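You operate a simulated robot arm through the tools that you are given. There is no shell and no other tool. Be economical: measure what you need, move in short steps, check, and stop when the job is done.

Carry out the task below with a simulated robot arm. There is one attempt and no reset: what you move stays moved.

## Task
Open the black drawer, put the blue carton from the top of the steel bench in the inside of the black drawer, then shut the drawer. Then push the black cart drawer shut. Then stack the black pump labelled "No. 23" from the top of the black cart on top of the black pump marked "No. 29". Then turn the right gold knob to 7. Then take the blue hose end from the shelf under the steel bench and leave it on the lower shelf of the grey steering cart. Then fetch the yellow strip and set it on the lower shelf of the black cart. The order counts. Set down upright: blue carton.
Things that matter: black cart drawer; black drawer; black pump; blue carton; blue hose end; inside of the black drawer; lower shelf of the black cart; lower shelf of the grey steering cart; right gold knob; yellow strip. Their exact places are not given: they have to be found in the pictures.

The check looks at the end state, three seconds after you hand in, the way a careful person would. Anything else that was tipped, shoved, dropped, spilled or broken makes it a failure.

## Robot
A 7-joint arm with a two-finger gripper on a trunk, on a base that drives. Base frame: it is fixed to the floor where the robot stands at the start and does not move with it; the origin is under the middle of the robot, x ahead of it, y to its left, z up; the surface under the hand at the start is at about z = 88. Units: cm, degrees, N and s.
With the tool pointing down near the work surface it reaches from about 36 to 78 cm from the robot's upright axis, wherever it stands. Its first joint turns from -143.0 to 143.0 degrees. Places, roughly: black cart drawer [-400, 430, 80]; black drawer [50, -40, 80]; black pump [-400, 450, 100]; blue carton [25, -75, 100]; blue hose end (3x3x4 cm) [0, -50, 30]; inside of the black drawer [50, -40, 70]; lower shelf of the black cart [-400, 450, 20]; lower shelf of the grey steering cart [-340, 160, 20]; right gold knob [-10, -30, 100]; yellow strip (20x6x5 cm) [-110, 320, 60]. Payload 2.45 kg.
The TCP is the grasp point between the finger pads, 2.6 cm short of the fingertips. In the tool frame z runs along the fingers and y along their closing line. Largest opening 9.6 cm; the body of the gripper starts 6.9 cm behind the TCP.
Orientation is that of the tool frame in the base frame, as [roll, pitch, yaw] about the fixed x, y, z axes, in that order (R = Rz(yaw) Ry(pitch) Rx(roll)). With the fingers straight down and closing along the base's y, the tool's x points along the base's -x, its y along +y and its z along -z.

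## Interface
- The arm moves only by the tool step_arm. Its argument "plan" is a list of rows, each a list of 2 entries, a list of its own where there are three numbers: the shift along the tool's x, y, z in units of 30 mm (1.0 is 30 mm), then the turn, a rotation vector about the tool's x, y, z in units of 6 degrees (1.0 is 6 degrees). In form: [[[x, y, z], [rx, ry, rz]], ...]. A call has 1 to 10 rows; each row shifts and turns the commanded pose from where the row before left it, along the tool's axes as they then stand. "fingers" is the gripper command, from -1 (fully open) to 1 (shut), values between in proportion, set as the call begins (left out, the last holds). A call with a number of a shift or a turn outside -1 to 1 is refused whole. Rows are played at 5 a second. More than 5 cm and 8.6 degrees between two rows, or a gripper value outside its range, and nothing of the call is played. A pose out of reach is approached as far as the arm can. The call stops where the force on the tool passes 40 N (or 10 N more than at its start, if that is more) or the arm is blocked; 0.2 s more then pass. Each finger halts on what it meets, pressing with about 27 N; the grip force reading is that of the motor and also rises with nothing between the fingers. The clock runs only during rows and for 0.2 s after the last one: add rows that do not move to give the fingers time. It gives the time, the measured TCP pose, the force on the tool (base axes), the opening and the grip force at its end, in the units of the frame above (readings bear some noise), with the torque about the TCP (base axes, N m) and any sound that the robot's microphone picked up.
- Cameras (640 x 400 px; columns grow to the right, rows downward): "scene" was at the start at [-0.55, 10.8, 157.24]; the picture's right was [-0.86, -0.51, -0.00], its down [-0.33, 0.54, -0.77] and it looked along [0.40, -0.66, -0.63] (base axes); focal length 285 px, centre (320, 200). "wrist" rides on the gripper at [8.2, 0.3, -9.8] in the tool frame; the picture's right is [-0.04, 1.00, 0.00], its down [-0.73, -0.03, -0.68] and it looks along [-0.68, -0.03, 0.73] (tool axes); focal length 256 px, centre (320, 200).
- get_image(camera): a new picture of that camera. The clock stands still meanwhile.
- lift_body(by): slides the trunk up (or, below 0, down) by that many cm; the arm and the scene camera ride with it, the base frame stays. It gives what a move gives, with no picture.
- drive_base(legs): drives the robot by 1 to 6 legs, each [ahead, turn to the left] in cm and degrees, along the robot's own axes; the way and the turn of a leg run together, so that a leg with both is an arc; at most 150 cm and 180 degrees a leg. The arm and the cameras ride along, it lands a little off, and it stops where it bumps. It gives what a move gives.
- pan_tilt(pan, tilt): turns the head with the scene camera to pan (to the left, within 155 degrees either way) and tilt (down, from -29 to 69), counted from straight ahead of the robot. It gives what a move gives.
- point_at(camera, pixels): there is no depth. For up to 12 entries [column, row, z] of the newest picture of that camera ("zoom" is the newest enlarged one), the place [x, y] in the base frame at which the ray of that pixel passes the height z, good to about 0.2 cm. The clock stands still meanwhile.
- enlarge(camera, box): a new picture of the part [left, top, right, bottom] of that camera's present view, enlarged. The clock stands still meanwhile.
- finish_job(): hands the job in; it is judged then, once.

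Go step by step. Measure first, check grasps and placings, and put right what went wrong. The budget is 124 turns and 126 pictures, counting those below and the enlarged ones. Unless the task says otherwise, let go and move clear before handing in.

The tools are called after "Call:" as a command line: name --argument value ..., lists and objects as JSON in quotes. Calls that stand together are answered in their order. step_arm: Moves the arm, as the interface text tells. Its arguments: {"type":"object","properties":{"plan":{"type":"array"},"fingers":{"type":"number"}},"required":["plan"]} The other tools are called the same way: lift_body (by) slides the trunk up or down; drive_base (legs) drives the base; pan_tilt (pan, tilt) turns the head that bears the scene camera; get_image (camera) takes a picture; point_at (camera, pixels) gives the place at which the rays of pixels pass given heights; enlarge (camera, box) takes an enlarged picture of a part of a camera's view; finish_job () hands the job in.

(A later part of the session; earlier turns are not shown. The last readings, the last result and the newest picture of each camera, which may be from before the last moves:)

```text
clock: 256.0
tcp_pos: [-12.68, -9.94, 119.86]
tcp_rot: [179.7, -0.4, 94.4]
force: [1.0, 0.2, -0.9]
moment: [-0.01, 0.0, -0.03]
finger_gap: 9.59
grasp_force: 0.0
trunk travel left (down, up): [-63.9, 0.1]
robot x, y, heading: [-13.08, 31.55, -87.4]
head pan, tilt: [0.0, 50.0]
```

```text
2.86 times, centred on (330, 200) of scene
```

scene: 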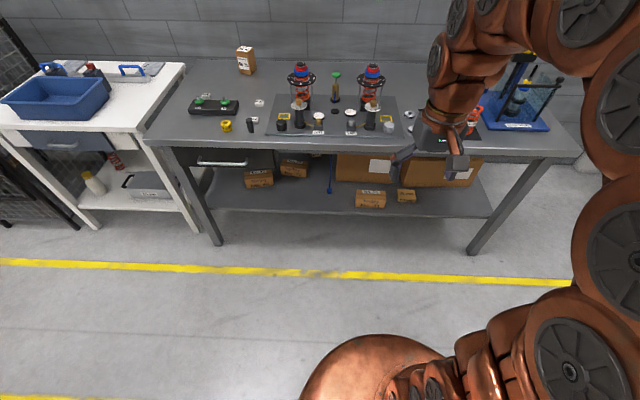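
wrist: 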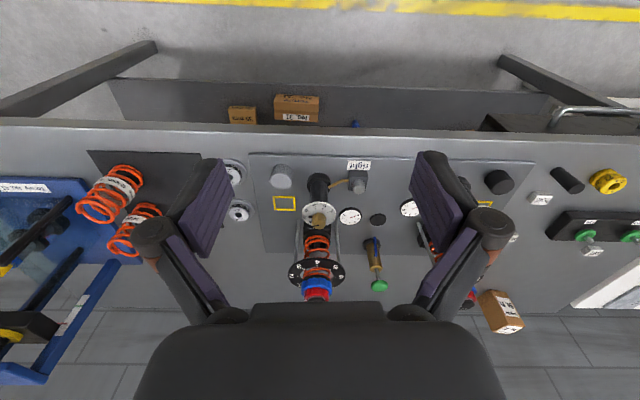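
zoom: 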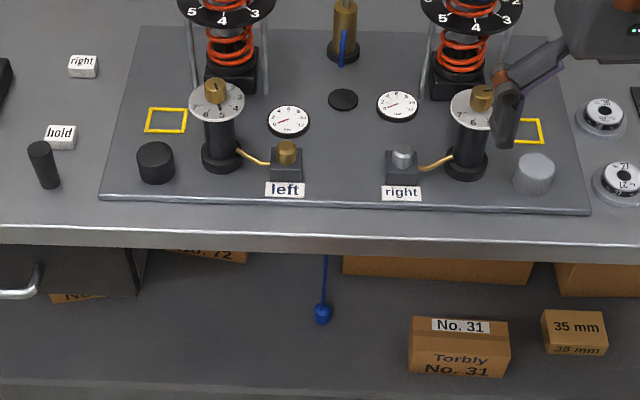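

I need a closer look at the pointer. I'll bring the hand over the knob at z≈112.

Call:
step_arm --plan '[[[-0.875, -0.046, 0.32], [0, 0, 0]], [[-0.875, -0.046, 0.32], [0, 0, 0]], [[-0.875, -0.046, 0.32], [0, 0, 0]], [[-0.875, -0.046, 0.32], [0, 0, 0]], [[-0.875, -0.046, 0.32], [0, 0, 0]], [[-0.875, -0.046, 0.32], [0, 0, 0]], [[-0.875, -0.046, 0.32], [0, 0, 0]], [[-0.875, -0.046, 0.32], [0, 0, 0]]]' --fingers -0.4

Call:
get_image --camera "wrist"

Call:
enlarge --camera "scene" --box '[350, 120, 440, 200]'

```text
clock: 257.8
tcp_pos: [-12.1, -30.91, 112.02]
tcp_rot: [179.8, -0.2, 94.3]
force: [0.7, -0.1, -0.4]
moment: [-0.02, -0.02, -0.02]
finger_gap: 6.72
grasp_force: 0.0
trunk travel left (down, up): [-63.9, 0.1]
robot x, y, heading: [-13.11, 31.85, -87.5]
head pan, tilt: [0.0, 50.0]
```

```text
36 pictures are left
```

wrist: 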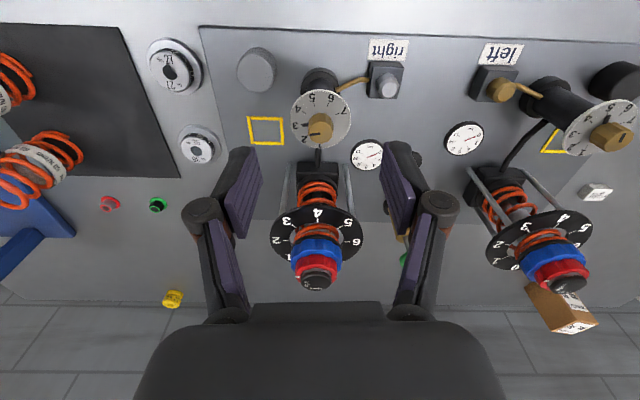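

```text
5.00 times, centred on (395, 160) of scene
```

zoom: 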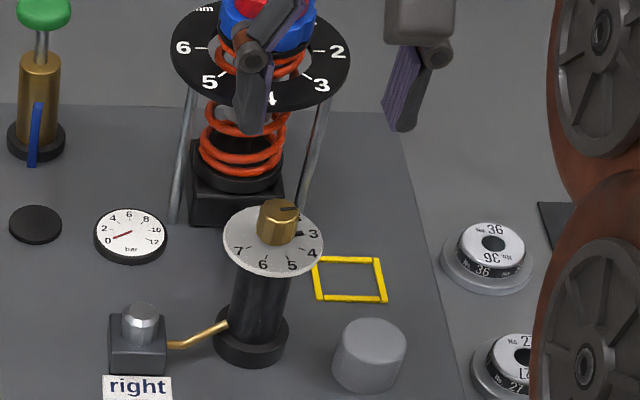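

Call:
enlarge --camera "wrist" --box '[280, 75, 360, 155]'

Call:
point_at --camera "wrist" --pixels '[[320, 122, 102], [320, 122, 100], [320, 122, 98], [320, 113, 97], [320, 113, 99], [292, 113, 97], [350, 113, 97]]'

Call:
point_at --camera "scene" --pixels '[[387, 162, 102], [387, 162, 100], [387, 162, 98], [377.5, 165, 97], [394, 168, 97]]'

```text
5.00 times, centred on (320, 115) of wrist
```

zoom: 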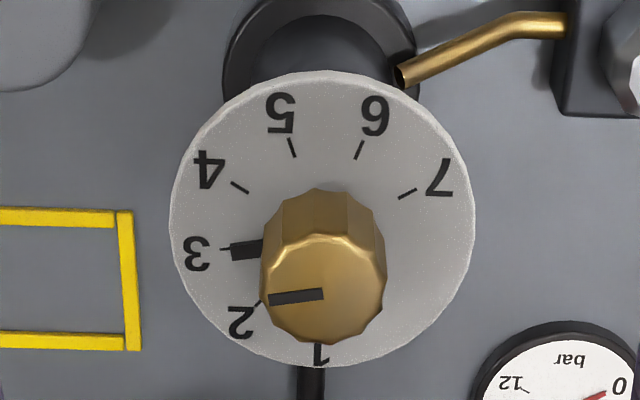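

```text
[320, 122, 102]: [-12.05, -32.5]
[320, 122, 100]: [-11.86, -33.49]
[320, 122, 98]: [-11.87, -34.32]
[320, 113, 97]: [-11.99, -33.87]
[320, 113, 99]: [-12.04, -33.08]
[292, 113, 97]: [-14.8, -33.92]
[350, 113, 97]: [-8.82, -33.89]
```

```text
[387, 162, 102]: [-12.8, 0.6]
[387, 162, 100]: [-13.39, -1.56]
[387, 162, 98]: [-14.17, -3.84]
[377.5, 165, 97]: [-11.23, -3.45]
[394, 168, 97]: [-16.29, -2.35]
```

The pointer is at 3; 7 lies roughly 165–170° clockwise (seen from above). I'll get the knob centre and the spring tower's near edge.

Call:
point_at --camera "wrist" --pixels '[[320.4, 120.2, 97], [320.4, 133, 99], [320.4, 133, 100], [320.4, 133, 101], [317, 207, 105], [317, 207, 108], [317, 160, 97], [317, 280, 116], [345, 92, 88]]'

Call:
enlarge --camera "scene" --box '[360, 140, 420, 200]'

Call:
point_at --camera "zoom" --pixels '[[320, 200, 100]]'

```text
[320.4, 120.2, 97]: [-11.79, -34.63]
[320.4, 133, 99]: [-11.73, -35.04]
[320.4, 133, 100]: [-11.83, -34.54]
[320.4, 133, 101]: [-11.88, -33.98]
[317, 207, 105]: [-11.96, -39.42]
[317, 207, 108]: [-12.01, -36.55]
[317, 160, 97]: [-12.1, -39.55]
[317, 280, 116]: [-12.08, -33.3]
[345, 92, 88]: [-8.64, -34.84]
```

```text
6.67 times, centred on (390, 170) of scene
```

zoom: 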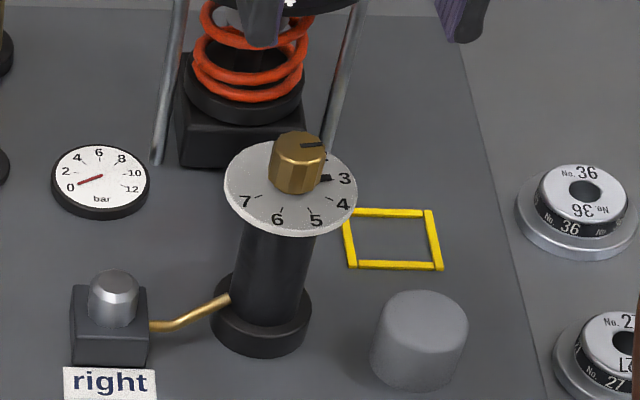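

```text
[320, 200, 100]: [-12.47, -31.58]
```

Call:
point_at --camera "zoom" --pixels '[[291, 186, 96], [291, 186, 98], [299, 143, 99], [299, 143, 100], [299, 143, 101], [299, 143, 102]]'

Call:
pan_tilt --pan 0 --tilt 52

```text
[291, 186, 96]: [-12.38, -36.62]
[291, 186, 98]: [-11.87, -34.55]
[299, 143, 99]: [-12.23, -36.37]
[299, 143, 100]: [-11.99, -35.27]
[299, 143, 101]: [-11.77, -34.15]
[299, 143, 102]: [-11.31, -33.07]
```

```text
clock: 258.4
tcp_pos: [-12.02, -30.94, 112.04]
tcp_rot: [179.8, -0.4, 94.4]
force: [-0.4, 0.0, 0.1]
moment: [-0.02, 0.03, 0.01]
finger_gap: 6.71
grasp_force: 0.1
trunk travel left (down, up): [-63.9, 0.1]
robot x, y, heading: [-13.15, 32.08, -87.7]
head pan, tilt: [0.0, 52.0]
```

Knob centre ≈(-11.85,-34.0), top z≈101.3, dial face ≈98.3. I'll move over it and pre-rotate the hand by -84° so I can turn the full range in one grip.

Call:
step_arm --plan '[[[-0.5, 0, 0.5], [0, 0, 0]], [[-0.52, -0.03, 0.5], [0, 0, 0]], [[0, 0, 0], [0, 0, -1]], [[0, 0, 0], [0, 0, -1]], [[0, 0, 0], [0, 0, -1]], [[0, 0, 0], [0, 0, -1]], [[0, 0, 0], [0, 0, -1]], [[0, 0, 0], [0, 0, -1]], [[0, 0, 0], [0, 0, -1]], [[0, 0, 0], [0, 0, -1]]]' --fingers 0.2

Call:
step_arm --plan '[[[0, 0, 0], [0, 0, -1]], [[0, 0, 0], [0, 0, -1]], [[0, 0, 0], [0, 0, -1]], [[0, 0, 0], [0, 0, -1]], [[0, 0, 0], [0, 0, -1]], [[0, 0, 0], [0, 0, -1]], [[0, 0, 0], [0, 0, 0]]]'

Call:
get_image --camera "wrist"

```text
clock: 260.6
tcp_pos: [-11.95, -33.95, 108.97]
tcp_rot: [179.7, -0.1, 142.5]
force: [0.5, -0.2, -0.2]
moment: [0.03, -0.01, -0.01]
finger_gap: 3.85
grasp_force: 0.2
trunk travel left (down, up): [-63.9, 0.1]
robot x, y, heading: [-13.29, 31.66, -87.5]
head pan, tilt: [0.0, 52.0]
```

```text
clock: 262.2
tcp_pos: [-11.81, -33.89, 108.86]
tcp_rot: [179.6, 0.1, 178.5]
force: [0.1, -0.5, 0.4]
moment: [0.0, 0.0, 0.02]
finger_gap: 3.81
grasp_force: 0.0
trunk travel left (down, up): [-63.9, 0.1]
robot x, y, heading: [-13.15, 31.71, -87.5]
head pan, tilt: [0.0, 52.0]
```

```text
32 pictures are left
```

wrist: 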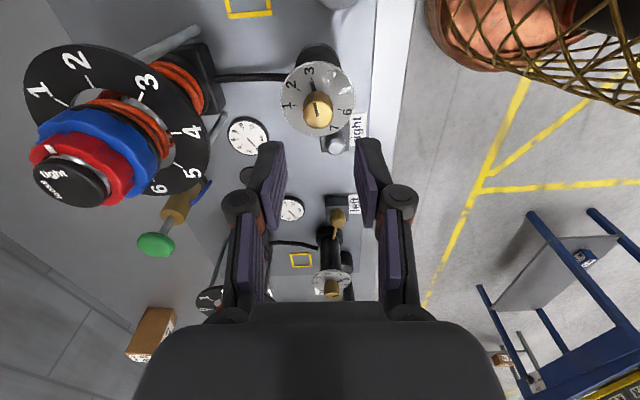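

The knob (318,110) is centred between the fingers. I'll descend to z≈101.6 and close.

Call:
point_at --camera "wrist" --pixels '[[318, 112, 101.3]]'

Call:
step_arm --plan '[[[0, 0, 0.7], [0, 0, 0]], [[0, 0, 0.7], [0, 0, 0]], [[0, 0, 0.6], [0, 0, 0]], [[0, 0, 0.42], [0, 0, 0]]]'

Call:
step_arm --plan '[[[0, 0, 0], [0, 0, 0]], [[0, 0, 0], [0, 0, 0]], [[0, 0, 0], [0, 0, 0]]]' --fingers 1

```text
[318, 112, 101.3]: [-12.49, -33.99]
```

```text
clock: 263.2
tcp_pos: [-12.13, -33.91, 101.5]
tcp_rot: [179.5, 0.2, 178.4]
force: [0.7, 0.0, -0.3]
moment: [0.01, -0.04, 0.04]
finger_gap: 3.83
grasp_force: 0.1
trunk travel left (down, up): [-63.9, 0.1]
robot x, y, heading: [-13.32, 31.67, -87.4]
head pan, tilt: [0.0, 52.0]
```

```text
clock: 264.0
tcp_pos: [-11.98, -34.22, 101.44]
tcp_rot: [179.8, 0.2, 178.4]
force: [0.0, -19.2, 1.1]
moment: [-0.72, 0.08, -0.07]
finger_gap: 2.29
grasp_force: 45.5
trunk travel left (down, up): [-63.9, 0.1]
robot x, y, heading: [-13.37, 31.99, -87.6]
head pan, tilt: [0.0, 52.0]
```

Knob gripped (gap 2.29). I'll centre by 0.3 cm and turn clockwise (tool +rz) in steps.

Call:
step_arm --plan '[[[0, -0.1, 0], [0, 0, 0]], [[0, 0, 0], [0, 0, 0.6]], [[0, 0, 0], [0, 0, 0.9]], [[0, 0, 0], [0, 0, 0.9]], [[0, 0, 0], [0, 0, 0.9]], [[0, 0, 0], [0, 0, 0.9]], [[0, 0, 0], [0, 0, 0.9]], [[0, 0, 0], [0, 0, 0.9]], [[0, 0, 0], [0, 0, 0.9]], [[0, 0, 0], [0, 0, 0.9]]]'

Call:
step_arm --plan '[[[0, 0, 0], [0, 0, 0.9]], [[0, 0, 0], [0, 0, 0.9]], [[0, 0, 0], [0, 0, 0.9]], [[0, 0, 0], [0, 0, 0.9]], [[0, 0, 0], [0, 0, 0.9]], [[0, 0, 0], [0, 0, 0.9]], [[0, 0, 0], [0, 0, 0.9]], [[0, 0, 0], [0, 0, 0.9]], [[0, 0, 0], [0, 0, 0.9]], [[0, 0, 0], [0, 0, 0.9]]]'

Call:
get_image --camera "wrist"

```text
clock: 266.2
tcp_pos: [-11.85, -34.0, 101.6]
tcp_rot: [179.5, -0.3, 131.4]
force: [-1.1, 30.5, -21.3]
moment: [0.82, 0.18, -0.02]
finger_gap: 2.33
grasp_force: 44.9
trunk travel left (down, up): [-63.9, 0.1]
robot x, y, heading: [-12.87, 31.88, -87.4]
head pan, tilt: [0.0, 52.0]
```

```text
clock: 268.4
tcp_pos: [-11.82, -34.16, 101.67]
tcp_rot: [180.0, -0.5, 77.5]
force: [5.1, 25.0, -19.0]
moment: [0.47, -0.12, 0.02]
finger_gap: 2.32
grasp_force: 45.3
trunk travel left (down, up): [-63.9, 0.1]
robot x, y, heading: [-13.41, 31.67, -87.5]
head pan, tilt: [0.0, 52.0]
```

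```text
31 pictures are left
```

wrist: 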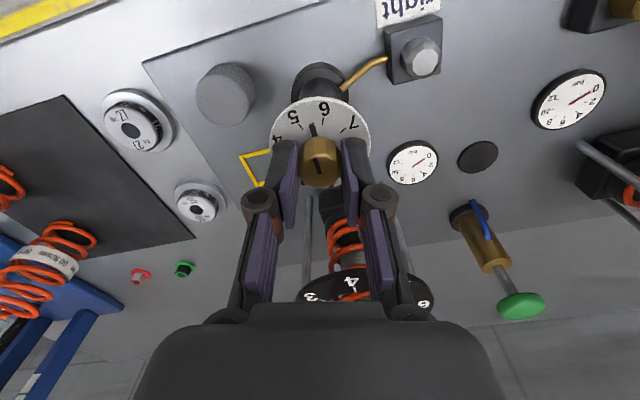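

The pointer is now between 5 and 6 after 101°. I'll turn about 57° more and zoom.

Call:
step_arm --plan '[[[0, 0, 0], [0, 0, 0.95]], [[0, 0, 0], [0, 0, 0.95]], [[0, 0, 0], [0, 0, 0.95]], [[0, 0, 0], [0, 0, 0.95]], [[0, 0, 0], [0, 0, 0.95]], [[0, 0, 0], [0, 0, 0.95]], [[0, 0, 0], [0, 0, 0.95]], [[0, 0, 0], [0, 0, 0.95]], [[0, 0, 0], [0, 0, 0.95]], [[0, 0, 0], [0, 0, 0.95]]]'

Call:
enlarge --camera "wrist" --box '[260, 80, 380, 200]'

```text
clock: 270.6
tcp_pos: [-12.02, -34.21, 101.76]
tcp_rot: [-179.7, -0.2, 20.5]
force: [1.7, 10.9, -3.1]
moment: [0.25, -0.27, -0.01]
finger_gap: 2.32
grasp_force: 44.9
trunk travel left (down, up): [-63.9, 0.1]
robot x, y, heading: [-12.87, 32.37, -87.5]
head pan, tilt: [0.0, 52.0]
```

```text
3.33 times, centred on (320, 140) of wrist
```

zoom: 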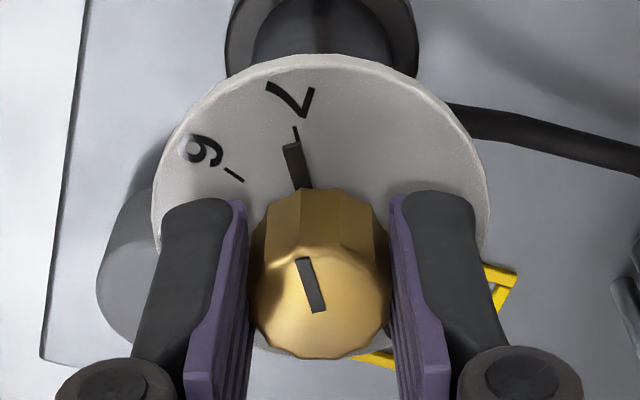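

The pointer is about 3° short of the 7 tick (tip (290,145) vs tick (298,143)). I'll turn 2.5° more, release with a small opening, rise, and check.

Call:
step_arm --plan '[[[0, 0, 0], [0, 0, 0.42]], [[0, 0, 0], [0, 0, 0]]]'

Call:
step_arm --plan '[[[0, 0, 0], [0, 0, 0]], [[0, 0, 0], [0, 0, 0]], [[0, 0, -0.3], [0, 0, 0]], [[0, 0, -0.7], [0, 0, 0]], [[0, 0, -0.8], [0, 0, 0]]]' --fingers 0.2

Call:
enlarge --camera "wrist" --box '[260, 60, 380, 180]'

```text
clock: 271.2
tcp_pos: [-11.94, -34.23, 101.7]
tcp_rot: [-179.7, -0.2, 17.9]
force: [-1.2, 8.8, -3.6]
moment: [0.23, -0.06, -0.02]
finger_gap: 2.27
grasp_force: 44.9
trunk travel left (down, up): [-63.9, 0.1]
robot x, y, heading: [-13.07, 31.7, -87.5]
head pan, tilt: [0.0, 52.0]
```

```text
clock: 272.4
tcp_pos: [-12.04, -34.15, 107.04]
tcp_rot: [-179.6, -0.3, 18.1]
force: [-0.2, -0.6, 0.2]
moment: [0.03, 0.0, 0.0]
finger_gap: 3.83
grasp_force: 0.0
trunk travel left (down, up): [-63.9, 0.1]
robot x, y, heading: [-12.97, 31.88, -87.6]
head pan, tilt: [0.0, 52.0]
```

```text
3.33 times, centred on (320, 120) of wrist
```

zoom: 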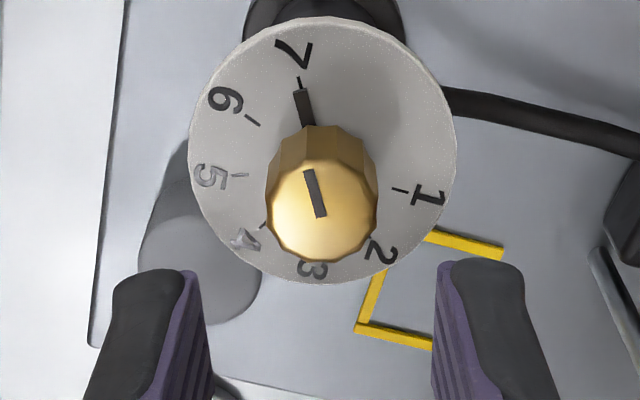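

The pointer now sits exactly on 7. Next the hose end: I'll retreat and try rotating the hand so that the camera side faces the bench (it will be on top when the hand points forward under the bench).

Call:
step_arm --plan '[[[0, 0, -1], [0, 0, 0]], [[0.31, -0.95, -1], [0, 0, 0]], [[0.31, -0.95, -0.5], [0, 0, 0]], [[0.31, -0.95, 0], [0, 0, 0]], [[0.31, -0.95, 0], [0, 0, 0]], [[0.31, -0.95, 0], [0, 0, 0]], [[0.31, -0.95, 0], [0, 0, 0]], [[0.31, -0.95, 0], [0, 0, 0]], [[0.31, -0.95, 0], [0, 0, 0]], [[0.31, -0.95, 0], [0, 0, 0]]]' --fingers -0.2

Call:
step_arm --plan '[[[0, 0, 0], [0, 0, 1]], [[0, 0, 0], [0, 0, 1]], [[0, 0, 0], [0, 0, 1]], [[0, 0, 0], [0, 0, 1]], [[0, 0, 0], [0, 0, 1]], [[0, 0, 0], [0, 0, 1]], [[0, 0, 0], [0, 0, 1]], [[0, 0, 0], [0, 0, 1]], [[0, 0, 0], [0, 0, 1]], [[0, 0, 0], [0, 0, 1]]]'

Call:
step_arm --plan '[[[0, 0, 0], [0, 0, 1]], [[0, 0, 0], [0, 0, 1]], [[0, 0, 0], [0, 0, 1]], [[0, 0, 0], [0, 0, 1]], [[0, 0, 0], [0, 0, 1]], [[0, 0, 0], [0, 0, 1]], [[0, 0, 0], [0, 0, 1]], [[0, 0, 0], [0, 0, 0.3]]]'

```text
clock: 274.6
tcp_pos: [-11.97, -7.31, 114.87]
tcp_rot: [-179.8, -0.1, 18.2]
force: [0.2, 0.0, -0.5]
moment: [-0.01, -0.01, -0.03]
finger_gap: 5.78
grasp_force: 0.0
trunk travel left (down, up): [-63.9, 0.1]
robot x, y, heading: [-12.9, 31.76, -87.5]
head pan, tilt: [0.0, 52.0]
```

```text
clock: 276.8
tcp_pos: [-12.0, -7.38, 114.8]
tcp_rot: [-179.7, 0.2, -42.0]
force: [-1.0, 0.5, 0.4]
moment: [-0.01, -0.04, -0.03]
finger_gap: 5.76
grasp_force: 0.2
trunk travel left (down, up): [-63.9, 0.1]
robot x, y, heading: [-13.15, 31.83, -87.6]
head pan, tilt: [0.0, 52.0]
```

```text
clock: 278.6
tcp_pos: [-12.07, -7.25, 114.69]
tcp_rot: [-179.9, 0.3, -85.8]
force: [0.0, 0.1, -0.4]
moment: [-0.01, 0.02, 0.02]
finger_gap: 5.77
grasp_force: 0.0
trunk travel left (down, up): [-63.9, 0.1]
robot x, y, heading: [-12.84, 31.79, -87.5]
head pan, tilt: [0.0, 52.0]
```

The flip works. Now I'll lower the trunk and pitch the hand forward while moving toward the shelf.

Call:
lift_body --by -60

Call:
step_arm --plan '[[[0.667, -0.53, 0.5], [0, 1, 0]], [[0.611, -0.53, 0.567], [0, 1, 0]], [[0.548, -0.53, 0.628], [0, 1, 0]], [[0.48, -0.53, 0.682], [0, 1, 0]], [[0.406, -0.53, 0.728], [0, 1, 0]], [[0.327, -0.53, 0.767], [0, 1, 0]], [[0.246, -0.53, 0.796], [0, 1, 0]], [[0.161, -0.53, 0.818], [0, 1, 0]], [[0.075, -0.53, 0.83], [0, 1, 0]], [[-0.013, -0.53, 0.833], [0, 1, 0]]]'

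Call:
get_image --camera "wrist"

```text
refused: -60 is not a number from -40 to 40
```

```text
clock: 280.8
tcp_pos: [5.99, -26.66, 100.03]
tcp_rot: [-179.8, -59.8, -86.1]
force: [0.8, 1.2, 0.4]
moment: [0.0, -0.02, -0.03]
finger_gap: 5.74
grasp_force: 0.1
out of reach, approached as far as the arm can: row 8, 9
trunk travel left (down, up): [-63.9, 0.1]
robot x, y, heading: [-12.91, 32.13, -87.5]
head pan, tilt: [0.0, 52.0]
```

```text
28 pictures are left
```

wrist: 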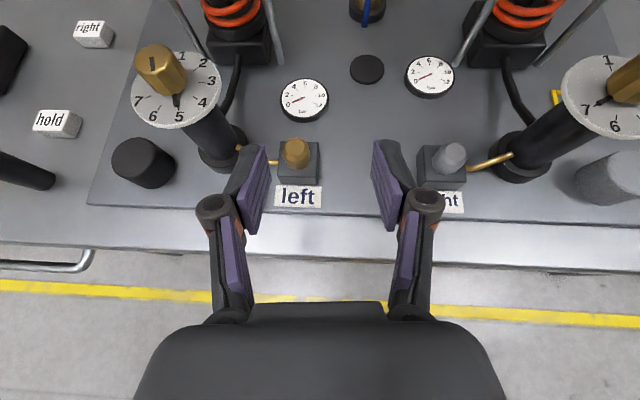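

The trunk call was refused (limit 40), so the hand ended over the bench edge at z=100 without contact. I'll back the base 16 cm, lower the trunk in two steps, and look.

Call:
drive_base --legs '[[-16, 0]]'

Call:
lift_body --by -38

Call:
lift_body --by -22

Call:
get_image --camera "wrist"

```text
clock: 282.2
tcp_pos: [5.35, -10.44, 100.19]
tcp_rot: [-179.6, -59.6, -85.9]
force: [0.5, -0.1, 0.3]
moment: [0.0, -0.01, 0.02]
finger_gap: 5.75
grasp_force: 0.2
trunk travel left (down, up): [-63.9, 0.1]
robot x, y, heading: [-13.72, 48.15, -87.5]
head pan, tilt: [0.0, 52.0]
```

```text
clock: 285.9
tcp_pos: [5.42, -10.47, 62.13]
tcp_rot: [-179.8, -59.6, -85.9]
force: [1.0, -0.4, 0.0]
moment: [-0.03, -0.02, 0.0]
finger_gap: 5.76
grasp_force: 0.0
trunk travel left (down, up): [-25.9, 38.1]
robot x, y, heading: [-13.92, 48.05, -87.6]
head pan, tilt: [0.0, 52.0]
```

```text
clock: 288.2
tcp_pos: [5.42, -10.51, 40.17]
tcp_rot: [-179.7, -59.5, -85.9]
force: [-0.3, -1.3, -0.7]
moment: [0.0, 0.0, 0.01]
finger_gap: 5.74
grasp_force: 0.1
trunk travel left (down, up): [-3.9, 60.1]
robot x, y, heading: [-13.49, 47.73, -87.2]
head pan, tilt: [0.0, 52.0]
```

```text
27 pictures are left
```

wrist: 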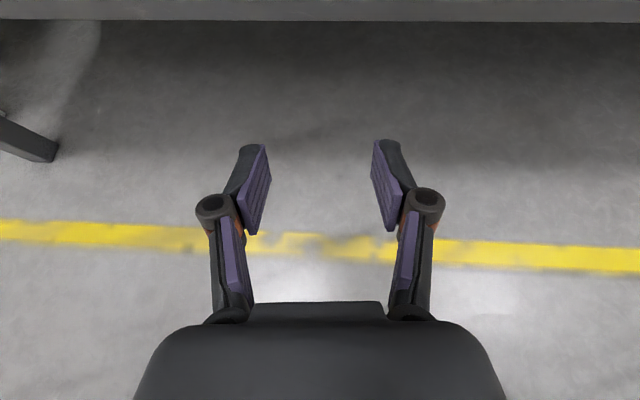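

The hand is low in front of the shelf. The scene camera is also lowered now, so I'll use it to locate the hose end.

Call:
pan_tilt --pan 8 --tilt 32

Call:
get_image --camera "scene"

```text
clock: 289.0
tcp_pos: [5.42, -10.54, 40.04]
tcp_rot: [-179.7, -59.7, -85.9]
force: [0.0, -0.4, 0.1]
moment: [-0.02, 0.02, -0.01]
finger_gap: 5.75
grasp_force: 0.2
trunk travel left (down, up): [-3.9, 60.1]
robot x, y, heading: [-13.67, 47.75, -87.2]
head pan, tilt: [8.0, 32.0]
```

```text
26 pictures are left
```

scene: 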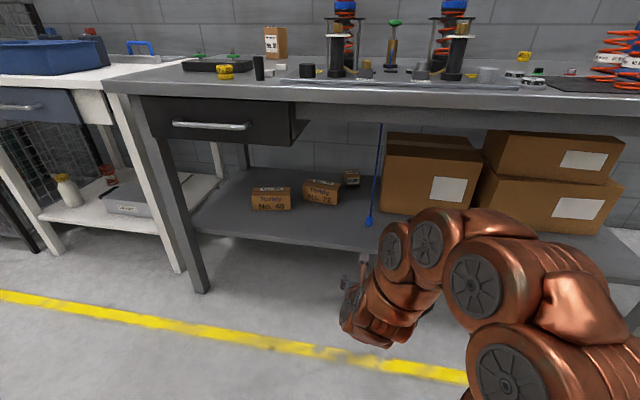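

Call:
point_at --camera "scene" --pixels '[[369, 222, 24], [369, 222, 26], [369, 222, 28], [369, 222, 30], [213, 236, 26], [325, 250, 26], [381, 122, 84], [369, 215, 30], [374, 180, 45]]'

Call:
enlarge --camera "scene" --box '[320, 110, 440, 260]'

```text
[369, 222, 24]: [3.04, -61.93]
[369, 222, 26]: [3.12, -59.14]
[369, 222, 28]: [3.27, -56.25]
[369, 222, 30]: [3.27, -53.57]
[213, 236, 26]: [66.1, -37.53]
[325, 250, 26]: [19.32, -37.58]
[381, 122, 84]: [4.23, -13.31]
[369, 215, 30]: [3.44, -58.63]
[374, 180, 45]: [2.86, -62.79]
```

```text
2.67 times, centred on (380, 185) of scene
```

zoom: 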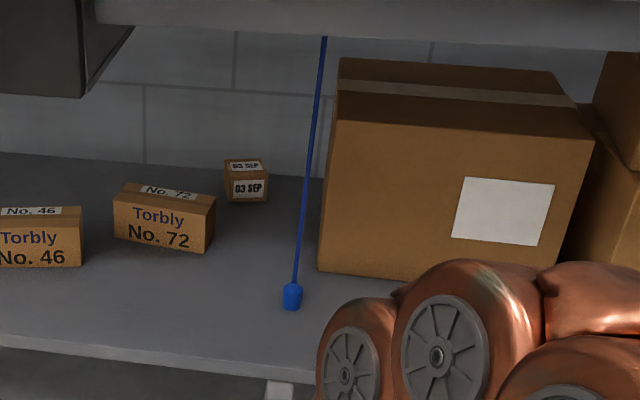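

The hose end sits at about (3.3,-48), centre z≈34 on a shelf at z≈32, with its hose rising vertically. I'll drive 18 cm closer and pitch a bit more, at z=40, then look with the wrist camera.

Call:
drive_base --legs '[[18, 0]]'

Call:
step_arm --plan '[[[0, 0.4, 0], [0, 1, 0]], [[0, 0.4, 0], [0, 0, 0]], [[0.3, 0, 0.68], [0, 0, 0]], [[0.3, 0, 0.68], [0, 0, 0]]]'

Call:
get_image --camera "wrist"

```text
clock: 290.5
tcp_pos: [6.48, -28.52, 40.18]
tcp_rot: [-179.7, -59.6, -85.5]
force: [1.0, 0.7, 0.3]
moment: [0.02, 0.0, 0.02]
finger_gap: 5.79
grasp_force: 0.1
trunk travel left (down, up): [-3.9, 60.1]
robot x, y, heading: [-12.72, 30.06, -87.3]
head pan, tilt: [8.0, 32.0]
```

```text
clock: 291.5
tcp_pos: [5.73, -34.99, 40.31]
tcp_rot: [-179.7, -65.7, -85.5]
force: [-0.2, -0.4, 0.7]
moment: [0.0, 0.02, 0.05]
finger_gap: 5.77
grasp_force: 0.0
out of reach, approached as far as the arm can: row 1, 2
trunk travel left (down, up): [-3.9, 60.1]
robot x, y, heading: [-12.89, 29.78, -87.3]
head pan, tilt: [8.0, 32.0]
```

```text
24 pictures are left
```

wrist: 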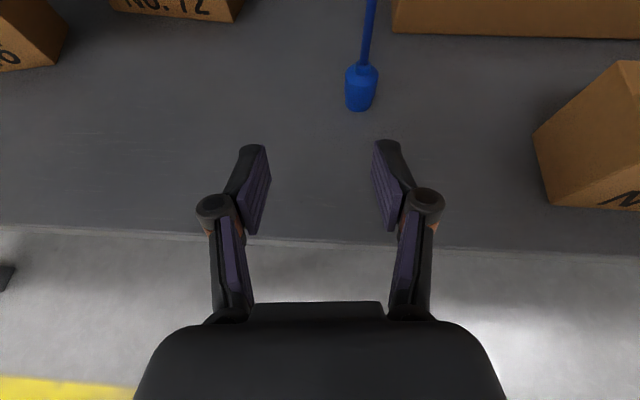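

The hose end shows at (362,90). I'll get its position here.

Call:
point_at --camera "wrist" --pixels '[[361, 88, 34], [361, 108, 32], [361, 108, 30], [363, 66, 36], [300, 240, 32], [540, 190, 32]]'

```text
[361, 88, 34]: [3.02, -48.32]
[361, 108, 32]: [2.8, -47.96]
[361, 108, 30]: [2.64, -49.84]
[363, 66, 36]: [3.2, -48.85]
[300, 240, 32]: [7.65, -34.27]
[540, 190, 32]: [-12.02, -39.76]
```

Hose end confirmed at (3.0,-48.5). I'll shift laterally, drive 7 cm in, then check.

Call:
drive_base --legs '[[6, 0]]'

Call:
step_arm --plan '[[[0, 0.6, 0], [0, 0, 0]], [[0, 0.6, 0], [0, 0, 0]], [[-0.4, 0.1, 0.2], [0, 0, 0]], [[-0.6, 0, 0.3], [0, 0, 0]], [[-0.5, 0, 0.2], [0, 0, 0]]]'

Call:
get_image --camera "wrist"

```text
clock: 292.5
tcp_pos: [6.29, -40.87, 40.29]
tcp_rot: [-179.7, -65.7, -85.5]
force: [0.2, -0.7, 0.1]
moment: [0.02, 0.06, 0.02]
finger_gap: 5.73
grasp_force: 0.2
trunk travel left (down, up): [-3.9, 60.1]
robot x, y, heading: [-12.35, 23.82, -86.9]
head pan, tilt: [8.0, 32.0]
```

```text
clock: 293.7
tcp_pos: [2.27, -41.43, 35.43]
tcp_rot: [-179.7, -65.7, -85.4]
force: [-0.9, 0.2, 0.6]
moment: [0.01, 0.02, -0.03]
finger_gap: 5.73
grasp_force: 0.2
trunk travel left (down, up): [-3.9, 60.1]
robot x, y, heading: [-12.75, 23.63, -87.0]
head pan, tilt: [8.0, 32.0]
```

```text
23 pictures are left
```

wrist: 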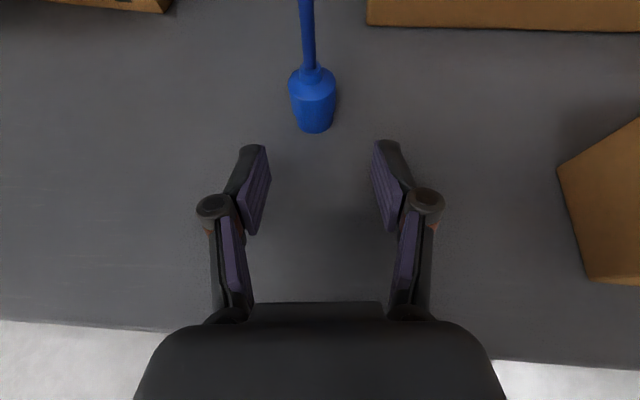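

Centred (column 313). Advancing 7 cm level and closing.

Call:
step_arm --plan '[[[0.29, -0.02, 0.72], [0, 0, 0]], [[0.29, -0.02, 0.72], [0, 0, 0]], [[0.29, 0, 0.72], [0, 0, 0]]]'

Call:
step_arm --plan '[[[0, 0, 0], [0, 0, 0]], [[0, 0, 0], [0, 0, 0]], [[0, 0, 0], [0, 0, 0]], [[0, 0, 0], [0, 0, 0]]]' --fingers 1

Call:
step_arm --plan '[[[-0.3, 0, 0.1], [0, 0, 0]], [[0.2, 0, -0.1], [0, 0, 0]], [[0.6, 0, -0.25], [0, 0, 0]], [[0.6, 0, -0.25], [0, 0, 0]]]'

Call:
get_image --camera "wrist"

```text
clock: 294.5
tcp_pos: [3.08, -48.25, 35.14]
tcp_rot: [-179.9, -65.7, -85.4]
force: [-0.4, 0.4, 0.2]
moment: [0.02, 0.0, -0.02]
finger_gap: 5.75
grasp_force: 0.1
trunk travel left (down, up): [-3.9, 60.1]
robot x, y, heading: [-12.6, 23.77, -87.2]
head pan, tilt: [8.0, 32.0]
```

```text
clock: 295.5
tcp_pos: [3.01, -48.15, 35.12]
tcp_rot: [-179.7, -65.6, -85.6]
force: [0.4, 0.6, 0.4]
moment: [-0.03, 0.01, 0.01]
finger_gap: 2.68
grasp_force: 27.0
trunk travel left (down, up): [-3.9, 60.1]
robot x, y, heading: [-12.56, 23.54, -87.3]
head pan, tilt: [8.0, 32.0]
```

```text
clock: 296.5
tcp_pos: [2.94, -48.17, 38.61]
tcp_rot: [-179.6, -65.6, -85.6]
force: [0.8, 0.5, -0.1]
moment: [0.0, -0.04, -0.02]
finger_gap: 2.66
grasp_force: 27.1
trunk travel left (down, up): [-3.9, 60.1]
robot x, y, heading: [-12.63, 23.96, -87.4]
head pan, tilt: [8.0, 32.0]
```

```text
22 pictures are left
```

wrist: 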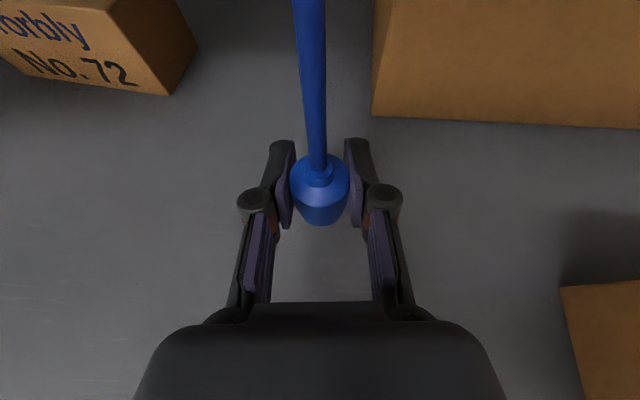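

The hose end is held and lifted with no strain. I'll back out and watch the force for any tether.

Call:
drive_base --legs '[[-25, 0], [-25, 0]]'

Call:
get_image --camera "wrist"

```text
clock: 299.7
tcp_pos: [0.87, 1.24, 38.6]
tcp_rot: [-179.8, -65.7, -84.8]
force: [0.4, -1.0, -0.9]
moment: [0.01, -0.01, 0.0]
finger_gap: 2.63
grasp_force: 27.3
trunk travel left (down, up): [-3.9, 60.1]
robot x, y, heading: [-15.35, 73.04, -86.6]
head pan, tilt: [8.0, 32.0]
```

```text
21 pictures are left
```

wrist: 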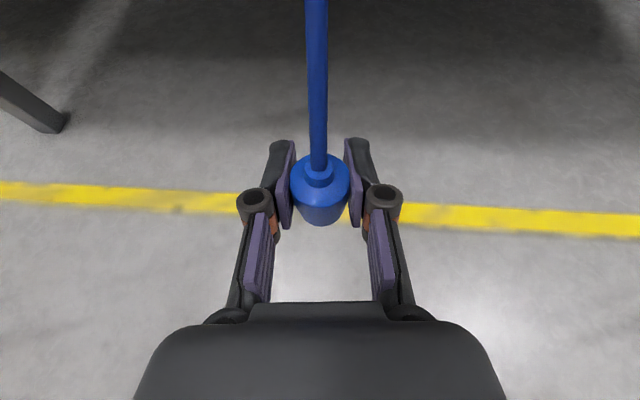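

No tension. Driving to a point south of the grey cart.

Call:
drive_base --legs '[[0, -86], [110, 0], [110, 0], [105, 0]]'

Call:
pan_tilt --pan -75 --tilt 30

Call:
get_image --camera "scene"

```text
clock: 319.3
tcp_pos: [-412.29, 26.64, 38.5]
tcp_rot: [-179.6, -65.7, -174.6]
force: [0.7, 0.3, -1.7]
moment: [-0.01, 0.01, 0.0]
finger_gap: 2.64
grasp_force: 26.7
trunk travel left (down, up): [-3.9, 60.1]
robot x, y, heading: [-340.55, 43.61, -176.1]
head pan, tilt: [8.0, 32.0]
```

```text
clock: 320.9
tcp_pos: [-412.23, 26.57, 38.53]
tcp_rot: [-179.6, -65.6, -174.6]
force: [0.2, -0.6, -0.4]
moment: [-0.02, -0.04, -0.01]
finger_gap: 2.65
grasp_force: 27.0
trunk travel left (down, up): [-3.9, 60.1]
robot x, y, heading: [-340.11, 43.57, -176.2]
head pan, tilt: [-75.0, 30.0]
```

```text
20 pictures are left
```

scene: 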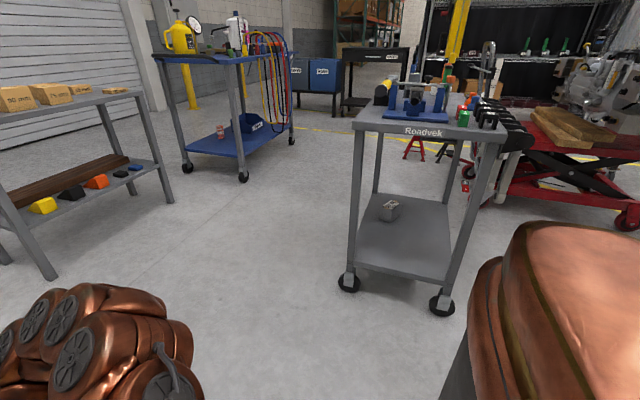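

The grey cart's south end is open; its lower shelf front edge runs (358,262)–(447,285). I'll measure.

Call:
point_at --camera "scene" --pixels '[[348, 290, 0], [443, 312, 0], [357, 264, 15], [357, 264, 18], [357, 264, 21], [449, 285, 15], [449, 285, 18], [449, 285, 21], [391, 218, 18], [356, 125, 80], [500, 138, 80]]'

```text
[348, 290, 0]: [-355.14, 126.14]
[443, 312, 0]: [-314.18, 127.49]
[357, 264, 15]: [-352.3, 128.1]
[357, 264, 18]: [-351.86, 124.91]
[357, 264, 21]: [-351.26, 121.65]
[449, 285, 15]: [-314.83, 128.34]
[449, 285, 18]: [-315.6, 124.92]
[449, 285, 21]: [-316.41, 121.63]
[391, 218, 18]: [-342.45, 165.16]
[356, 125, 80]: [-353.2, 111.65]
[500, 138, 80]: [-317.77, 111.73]
```

Shelf top is at z≈16, front edge y≈127, x from -352 to -315. I'll back 19 cm, turn to face the cart, and look with the wrist camera before entering.

Call:
drive_base --legs '[[-19, 0], [0, -93.8]]'

Call:
step_arm --plan '[[[-0.5, 0, 0.22], [0, 0, 0]], [[-0.6, 0, 0.27], [0, 0, 0]], [[-0.6, 0, 0.27], [0, 0, 0]], [[-0.6, 0, 0.27], [0, 0, 0]]]'

Call:
get_image --camera "wrist"

```text
clock: 326.4
tcp_pos: [-334.2, 117.32, 38.64]
tcp_rot: [-179.8, -65.6, 92.5]
force: [0.1, -0.1, -1.7]
moment: [0.01, 0.0, 0.01]
finger_gap: 2.64
grasp_force: 27.0
trunk travel left (down, up): [-3.9, 60.1]
robot x, y, heading: [-321.0, 43.94, 91.0]
head pan, tilt: [-75.0, 30.0]
```

```text
clock: 327.4
tcp_pos: [-334.2, 117.17, 30.91]
tcp_rot: [-179.6, -65.6, 92.4]
force: [0.4, -0.1, -1.0]
moment: [-0.01, 0.02, -0.01]
finger_gap: 2.65
grasp_force: 27.4
trunk travel left (down, up): [-3.9, 60.1]
robot x, y, heading: [-321.09, 44.46, 90.9]
head pan, tilt: [-75.0, 30.0]
```

```text
19 pictures are left
```

wrist: 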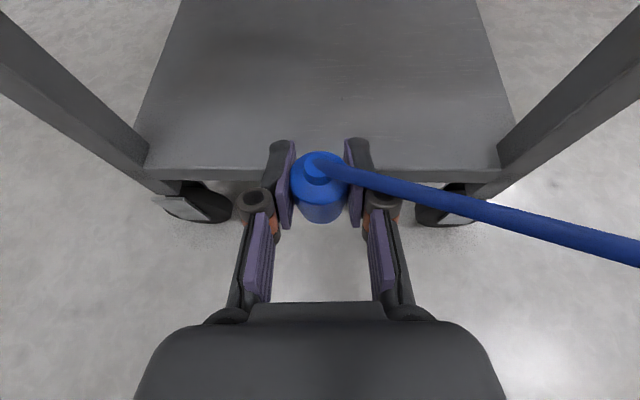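

Call:
point_at --camera "wrist" --pixels '[[148, 168, 14], [515, 153, 14], [148, 168, 17], [515, 153, 17], [148, 168, 20], [515, 153, 20]]'

Call:
drive_base --legs '[[24, 0]]'

```text
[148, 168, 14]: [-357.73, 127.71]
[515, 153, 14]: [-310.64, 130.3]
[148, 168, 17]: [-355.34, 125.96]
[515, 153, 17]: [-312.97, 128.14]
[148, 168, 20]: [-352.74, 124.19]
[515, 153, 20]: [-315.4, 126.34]
```

```text
clock: 329.2
tcp_pos: [-334.4, 140.95, 30.93]
tcp_rot: [-179.7, -65.7, 92.4]
force: [0.5, -0.1, -0.9]
moment: [-0.03, 0.03, -0.01]
finger_gap: 2.62
grasp_force: 27.0
trunk travel left (down, up): [-3.9, 60.1]
robot x, y, heading: [-321.58, 68.22, 91.0]
head pan, tilt: [-75.0, 30.0]
```

Shelf z is ≈17–19. I'll lower to z≈24, then feel down in small steps.

Call:
step_arm --plan '[[[-0.7, 0, 0.315], [0, 0, 0]], [[-0.7, 0, 0.315], [0, 0, 0]], [[-0.6, 0, 0.27], [0, 0, 0]]]'

Call:
step_arm --plan '[[[-0.2, 0, 0.09], [0, 0, 0]], [[-0.15, 0, 0.07], [0, 0, 0]], [[0, 0, 0], [0, 0, 0]]]'

Call:
step_arm --plan '[[[-0.15, 0, 0.07], [0, 0, 0]], [[0, 0, 0], [0, 0, 0]]]'

Call:
step_arm --plan '[[[-0.15, 0, 0.07], [0, 0, 0]], [[0, 0, 0], [0, 0, 0]]]'

Call:
get_image --camera "wrist"

```text
clock: 330.0
tcp_pos: [-334.57, 140.85, 24.48]
tcp_rot: [-179.7, -65.6, 92.5]
force: [1.4, 0.2, -0.8]
moment: [0.0, 0.03, 0.0]
finger_gap: 2.64
grasp_force: 27.2
trunk travel left (down, up): [-3.9, 60.1]
robot x, y, heading: [-321.62, 68.71, 90.9]
head pan, tilt: [-75.0, 30.0]
```

```text
clock: 330.8
tcp_pos: [-334.49, 140.96, 23.26]
tcp_rot: [-179.6, -65.6, 92.4]
force: [0.1, 1.2, -1.3]
moment: [-0.03, 0.04, 0.02]
finger_gap: 2.65
grasp_force: 27.0
trunk travel left (down, up): [-3.9, 60.1]
robot x, y, heading: [-321.63, 68.45, 90.9]
head pan, tilt: [-75.0, 30.0]
```

```text
clock: 331.4
tcp_pos: [-334.49, 141.09, 22.88]
tcp_rot: [-179.6, -65.6, 92.4]
force: [-1.1, 0.6, -0.6]
moment: [0.01, 0.01, -0.01]
finger_gap: 2.66
grasp_force: 27.0
trunk travel left (down, up): [-3.9, 60.1]
robot x, y, heading: [-321.52, 68.58, 90.8]
head pan, tilt: [-75.0, 30.0]
```

```text
clock: 332.0
tcp_pos: [-334.42, 141.08, 22.33]
tcp_rot: [-179.6, -65.6, 92.3]
force: [-0.4, 0.9, -0.8]
moment: [-0.02, -0.01, -0.01]
finger_gap: 2.64
grasp_force: 27.4
trunk travel left (down, up): [-3.9, 60.1]
robot x, y, heading: [-321.59, 68.55, 91.1]
head pan, tilt: [-75.0, 30.0]
```

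```text
18 pictures are left
```

wrist: 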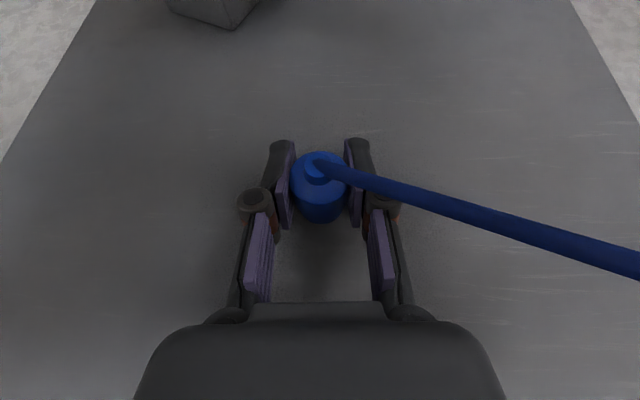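

Good—over the shelf, not yet in contact. Continuing down in small steps.

Call:
step_arm --plan '[[[-0.2, 0, 0.09], [0, 0, 0]], [[0, 0, 0], [0, 0, 0]]]'

Call:
step_arm --plan '[[[-0.15, 0, 0.07], [0, 0, 0]], [[0, 0, 0], [0, 0, 0]]]'

Call:
step_arm --plan '[[[-0.15, 0, 0.07], [0, 0, 0]], [[0, 0, 0], [0, 0, 0]]]'

Call:
step_arm --plan '[[[-0.15, 0, 0.07], [0, 0, 0]], [[0, 0, 0], [0, 0, 0]]]'

```text
clock: 332.7
tcp_pos: [-334.63, 141.17, 22.22]
tcp_rot: [-179.8, -66.3, 92.7]
force: [0.5, -2.9, 17.5]
moment: [-0.06, -0.05, -0.03]
finger_gap: 2.63
grasp_force: 26.8
trunk travel left (down, up): [-3.9, 60.1]
robot x, y, heading: [-321.36, 68.42, 90.8]
head pan, tilt: [-75.0, 30.0]
stopped in row 2: the force on the tool passed its limit at 41 N (the readings are from after the stop); the commanded pose is now the measured one
```

```text
clock: 333.1
tcp_pos: [-334.69, 141.52, 22.19]
tcp_rot: [180.0, -66.9, 92.6]
force: [-0.8, 1.5, 15.7]
moment: [-0.18, 0.05, -0.01]
finger_gap: 2.62
grasp_force: 26.8
trunk travel left (down, up): [-3.9, 60.1]
robot x, y, heading: [-321.71, 68.33, 90.9]
head pan, tilt: [-75.0, 30.0]
stopped in row 1: the force on the tool passed its limit at 47 N (the readings are from after the stop); the commanded pose is now the measured one
```

```text
clock: 333.4
tcp_pos: [-334.6, 141.66, 22.1]
tcp_rot: [179.8, -67.3, 92.8]
force: [-0.8, -0.7, 17.4]
moment: [-0.2, 0.07, 0.03]
finger_gap: 2.65
grasp_force: 27.0
trunk travel left (down, up): [-3.9, 60.1]
robot x, y, heading: [-321.67, 68.68, 91.2]
head pan, tilt: [-75.0, 30.0]
stopped in row 1: the force on the tool passed its limit at 46 N (the readings are from after the stop); the commanded pose is now the measured one
```

```text
clock: 333.8
tcp_pos: [-334.63, 141.83, 22.01]
tcp_rot: [179.8, -67.8, 92.9]
force: [-0.1, -0.2, 14.9]
moment: [-0.18, 0.01, -0.01]
finger_gap: 2.64
grasp_force: 27.7
trunk travel left (down, up): [-3.9, 60.1]
robot x, y, heading: [-321.99, 68.21, 90.7]
head pan, tilt: [-75.0, 30.0]
stopped in row 1: the force on the tool passed its limit at 47 N (the readings are from after the stop); the commanded pose is now the measured one
```

Contact at z≈22.2. I'll ease up 0.2 cm, release, and withdraw straight back.

Call:
step_arm --plan '[[[0.07, 0, -0.03], [0, 0, 0]], [[0, 0, 0], [0, 0, 0]]]'

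Call:
step_arm --plan '[[[0, 0, 0], [0, 0, 0]], [[0, 0, 0], [0, 0, 0]], [[0, 0, 0], [0, 0, 0]], [[-0.1, 0, -0.4], [0, 0, 0]], [[-0.15, 0, -0.8], [0, 0, 0]], [[-0.1, 0, -0.8], [0, 0, 0]]]' --fingers -0.2

Call:
drive_base --legs '[[-30, 0]]'

Call:
get_image --camera "wrist"

```text
clock: 334.4
tcp_pos: [-334.58, 141.68, 22.15]
tcp_rot: [180.0, -67.4, 92.8]
force: [-0.1, -0.5, -1.4]
moment: [0.02, 0.06, -0.05]
finger_gap: 2.64
grasp_force: 27.2
trunk travel left (down, up): [-3.9, 60.1]
robot x, y, heading: [-321.67, 68.63, 91.1]
head pan, tilt: [-75.0, 30.0]
```

```text
clock: 335.8
tcp_pos: [-334.4, 135.66, 23.52]
tcp_rot: [179.9, -67.4, 92.8]
force: [0.3, 0.4, 0.4]
moment: [0.03, -0.01, 0.0]
finger_gap: 5.76
grasp_force: 0.0
trunk travel left (down, up): [-3.9, 60.1]
robot x, y, heading: [-321.55, 68.42, 90.7]
head pan, tilt: [-75.0, 30.0]
```

```text
clock: 337.8
tcp_pos: [-334.16, 106.11, 23.54]
tcp_rot: [180.0, -67.5, 93.0]
force: [0.5, 0.1, 0.4]
moment: [-0.02, 0.03, 0.02]
finger_gap: 5.77
grasp_force: 0.0
trunk travel left (down, up): [-3.9, 60.1]
robot x, y, heading: [-321.07, 39.02, 91.3]
head pan, tilt: [-75.0, 30.0]
```

```text
17 pictures are left
```

wrist: 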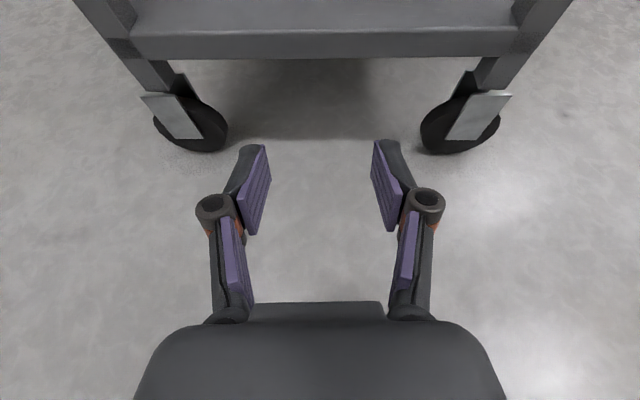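

I'll raise the trunk, fold the hand back to pointing down for travel, and check the hose end from the scene camera.

Call:
lift_body --by 40

Call:
step_arm --plan '[[[-0.26, 0, -0.614], [0, -1, 0]], [[-0.323, 0, -0.583], [0, -1, 0]], [[-0.383, 0, -0.546], [0, -1, 0]], [[-0.438, 0, -0.503], [0, -1, 0]], [[-0.488, 0, -0.455], [0, -1, 0]], [[-0.533, 0, -0.401], [0, -1, 0]], [[-0.572, 0, -0.344], [0, -1, 0]], [[-0.605, 0, -0.282], [0, -1, 0]], [[-0.631, 0, -0.217], [0, -1, 0]], [[-0.65, 0, -0.15], [0, -1, 0]]]'

Call:
lift_body --by 20

Call:
pan_tilt --pan 8 --tilt 42

Call:
get_image --camera "scene"

```text
clock: 341.7
tcp_pos: [-334.04, 106.24, 63.61]
tcp_rot: [179.9, -67.5, 93.0]
force: [0.1, 0.4, -0.2]
moment: [0.0, -0.03, -0.01]
finger_gap: 5.77
grasp_force: 0.1
trunk travel left (down, up): [-43.9, 20.1]
robot x, y, heading: [-321.24, 38.92, 91.1]
head pan, tilt: [-75.0, 30.0]
```

```text
clock: 343.9
tcp_pos: [-333.11, 86.0, 63.46]
tcp_rot: [-179.9, -7.4, 93.1]
force: [-1.0, -0.7, -0.2]
moment: [0.01, -0.01, -0.01]
finger_gap: 5.76
grasp_force: 0.1
trunk travel left (down, up): [-43.9, 20.1]
robot x, y, heading: [-321.29, 39.12, 91.1]
head pan, tilt: [-75.0, 30.0]
```

```text
clock: 346.0
tcp_pos: [-333.07, 86.03, 83.53]
tcp_rot: [179.9, -7.5, 92.8]
force: [0.4, -0.6, -0.8]
moment: [0.0, -0.01, -0.01]
finger_gap: 5.78
grasp_force: 0.0
trunk travel left (down, up): [-63.9, 0.1]
robot x, y, heading: [-321.44, 39.09, 91.1]
head pan, tilt: [-75.0, 30.0]
```

```text
clock: 347.6
tcp_pos: [-333.15, 86.07, 83.65]
tcp_rot: [180.0, -7.6, 92.8]
force: [-0.5, 0.4, -0.3]
moment: [-0.01, -0.01, 0.01]
finger_gap: 5.76
grasp_force: 0.1
trunk travel left (down, up): [-63.9, 0.1]
robot x, y, heading: [-321.11, 38.91, 91.0]
head pan, tilt: [8.0, 42.0]
```

```text
16 pictures are left
```

scene: 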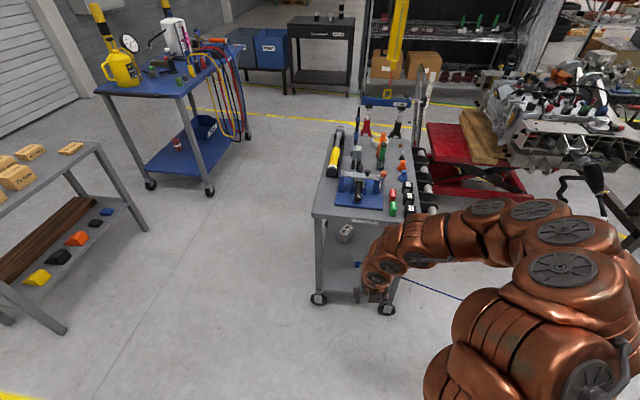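

The hose end stands on the grey cart's lower shelf (358,265). Now I'll drive round the west side to the far aisle (heading for the yellow strip).

Call:
drive_base --legs '[[0, 89], [97, 0], [0, -90], [150, 0], [150, 0], [0, -88]]'

Call:
pan_tilt --pan -15 --tilt 22

Call:
get_image --camera "scene"

```text
clock: 377.9
tcp_pos: [-368.03, 349.49, 83.58]
tcp_rot: [-180.0, -7.4, 3.0]
force: [0.4, -0.1, -1.0]
moment: [-0.02, 0.01, -0.02]
finger_gap: 5.73
grasp_force: 0.1
trunk travel left (down, up): [-63.9, 0.1]
robot x, y, heading: [-414.67, 337.61, 1.2]
head pan, tilt: [8.0, 42.0]
```

```text
clock: 378.8
tcp_pos: [-368.0, 349.57, 83.51]
tcp_rot: [180.0, -7.6, 3.0]
force: [0.9, 0.0, -0.1]
moment: [0.0, 0.03, 0.03]
finger_gap: 5.75
grasp_force: 0.1
trunk travel left (down, up): [-63.9, 0.1]
robot x, y, heading: [-414.91, 337.41, 1.1]
head pan, tilt: [-15.0, 22.0]
```

```text
15 pictures are left
```

scene: 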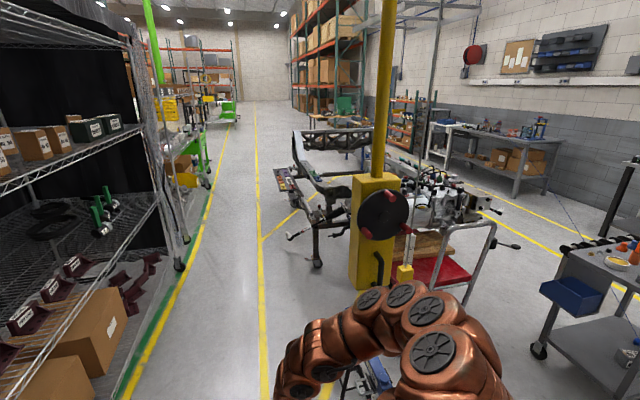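

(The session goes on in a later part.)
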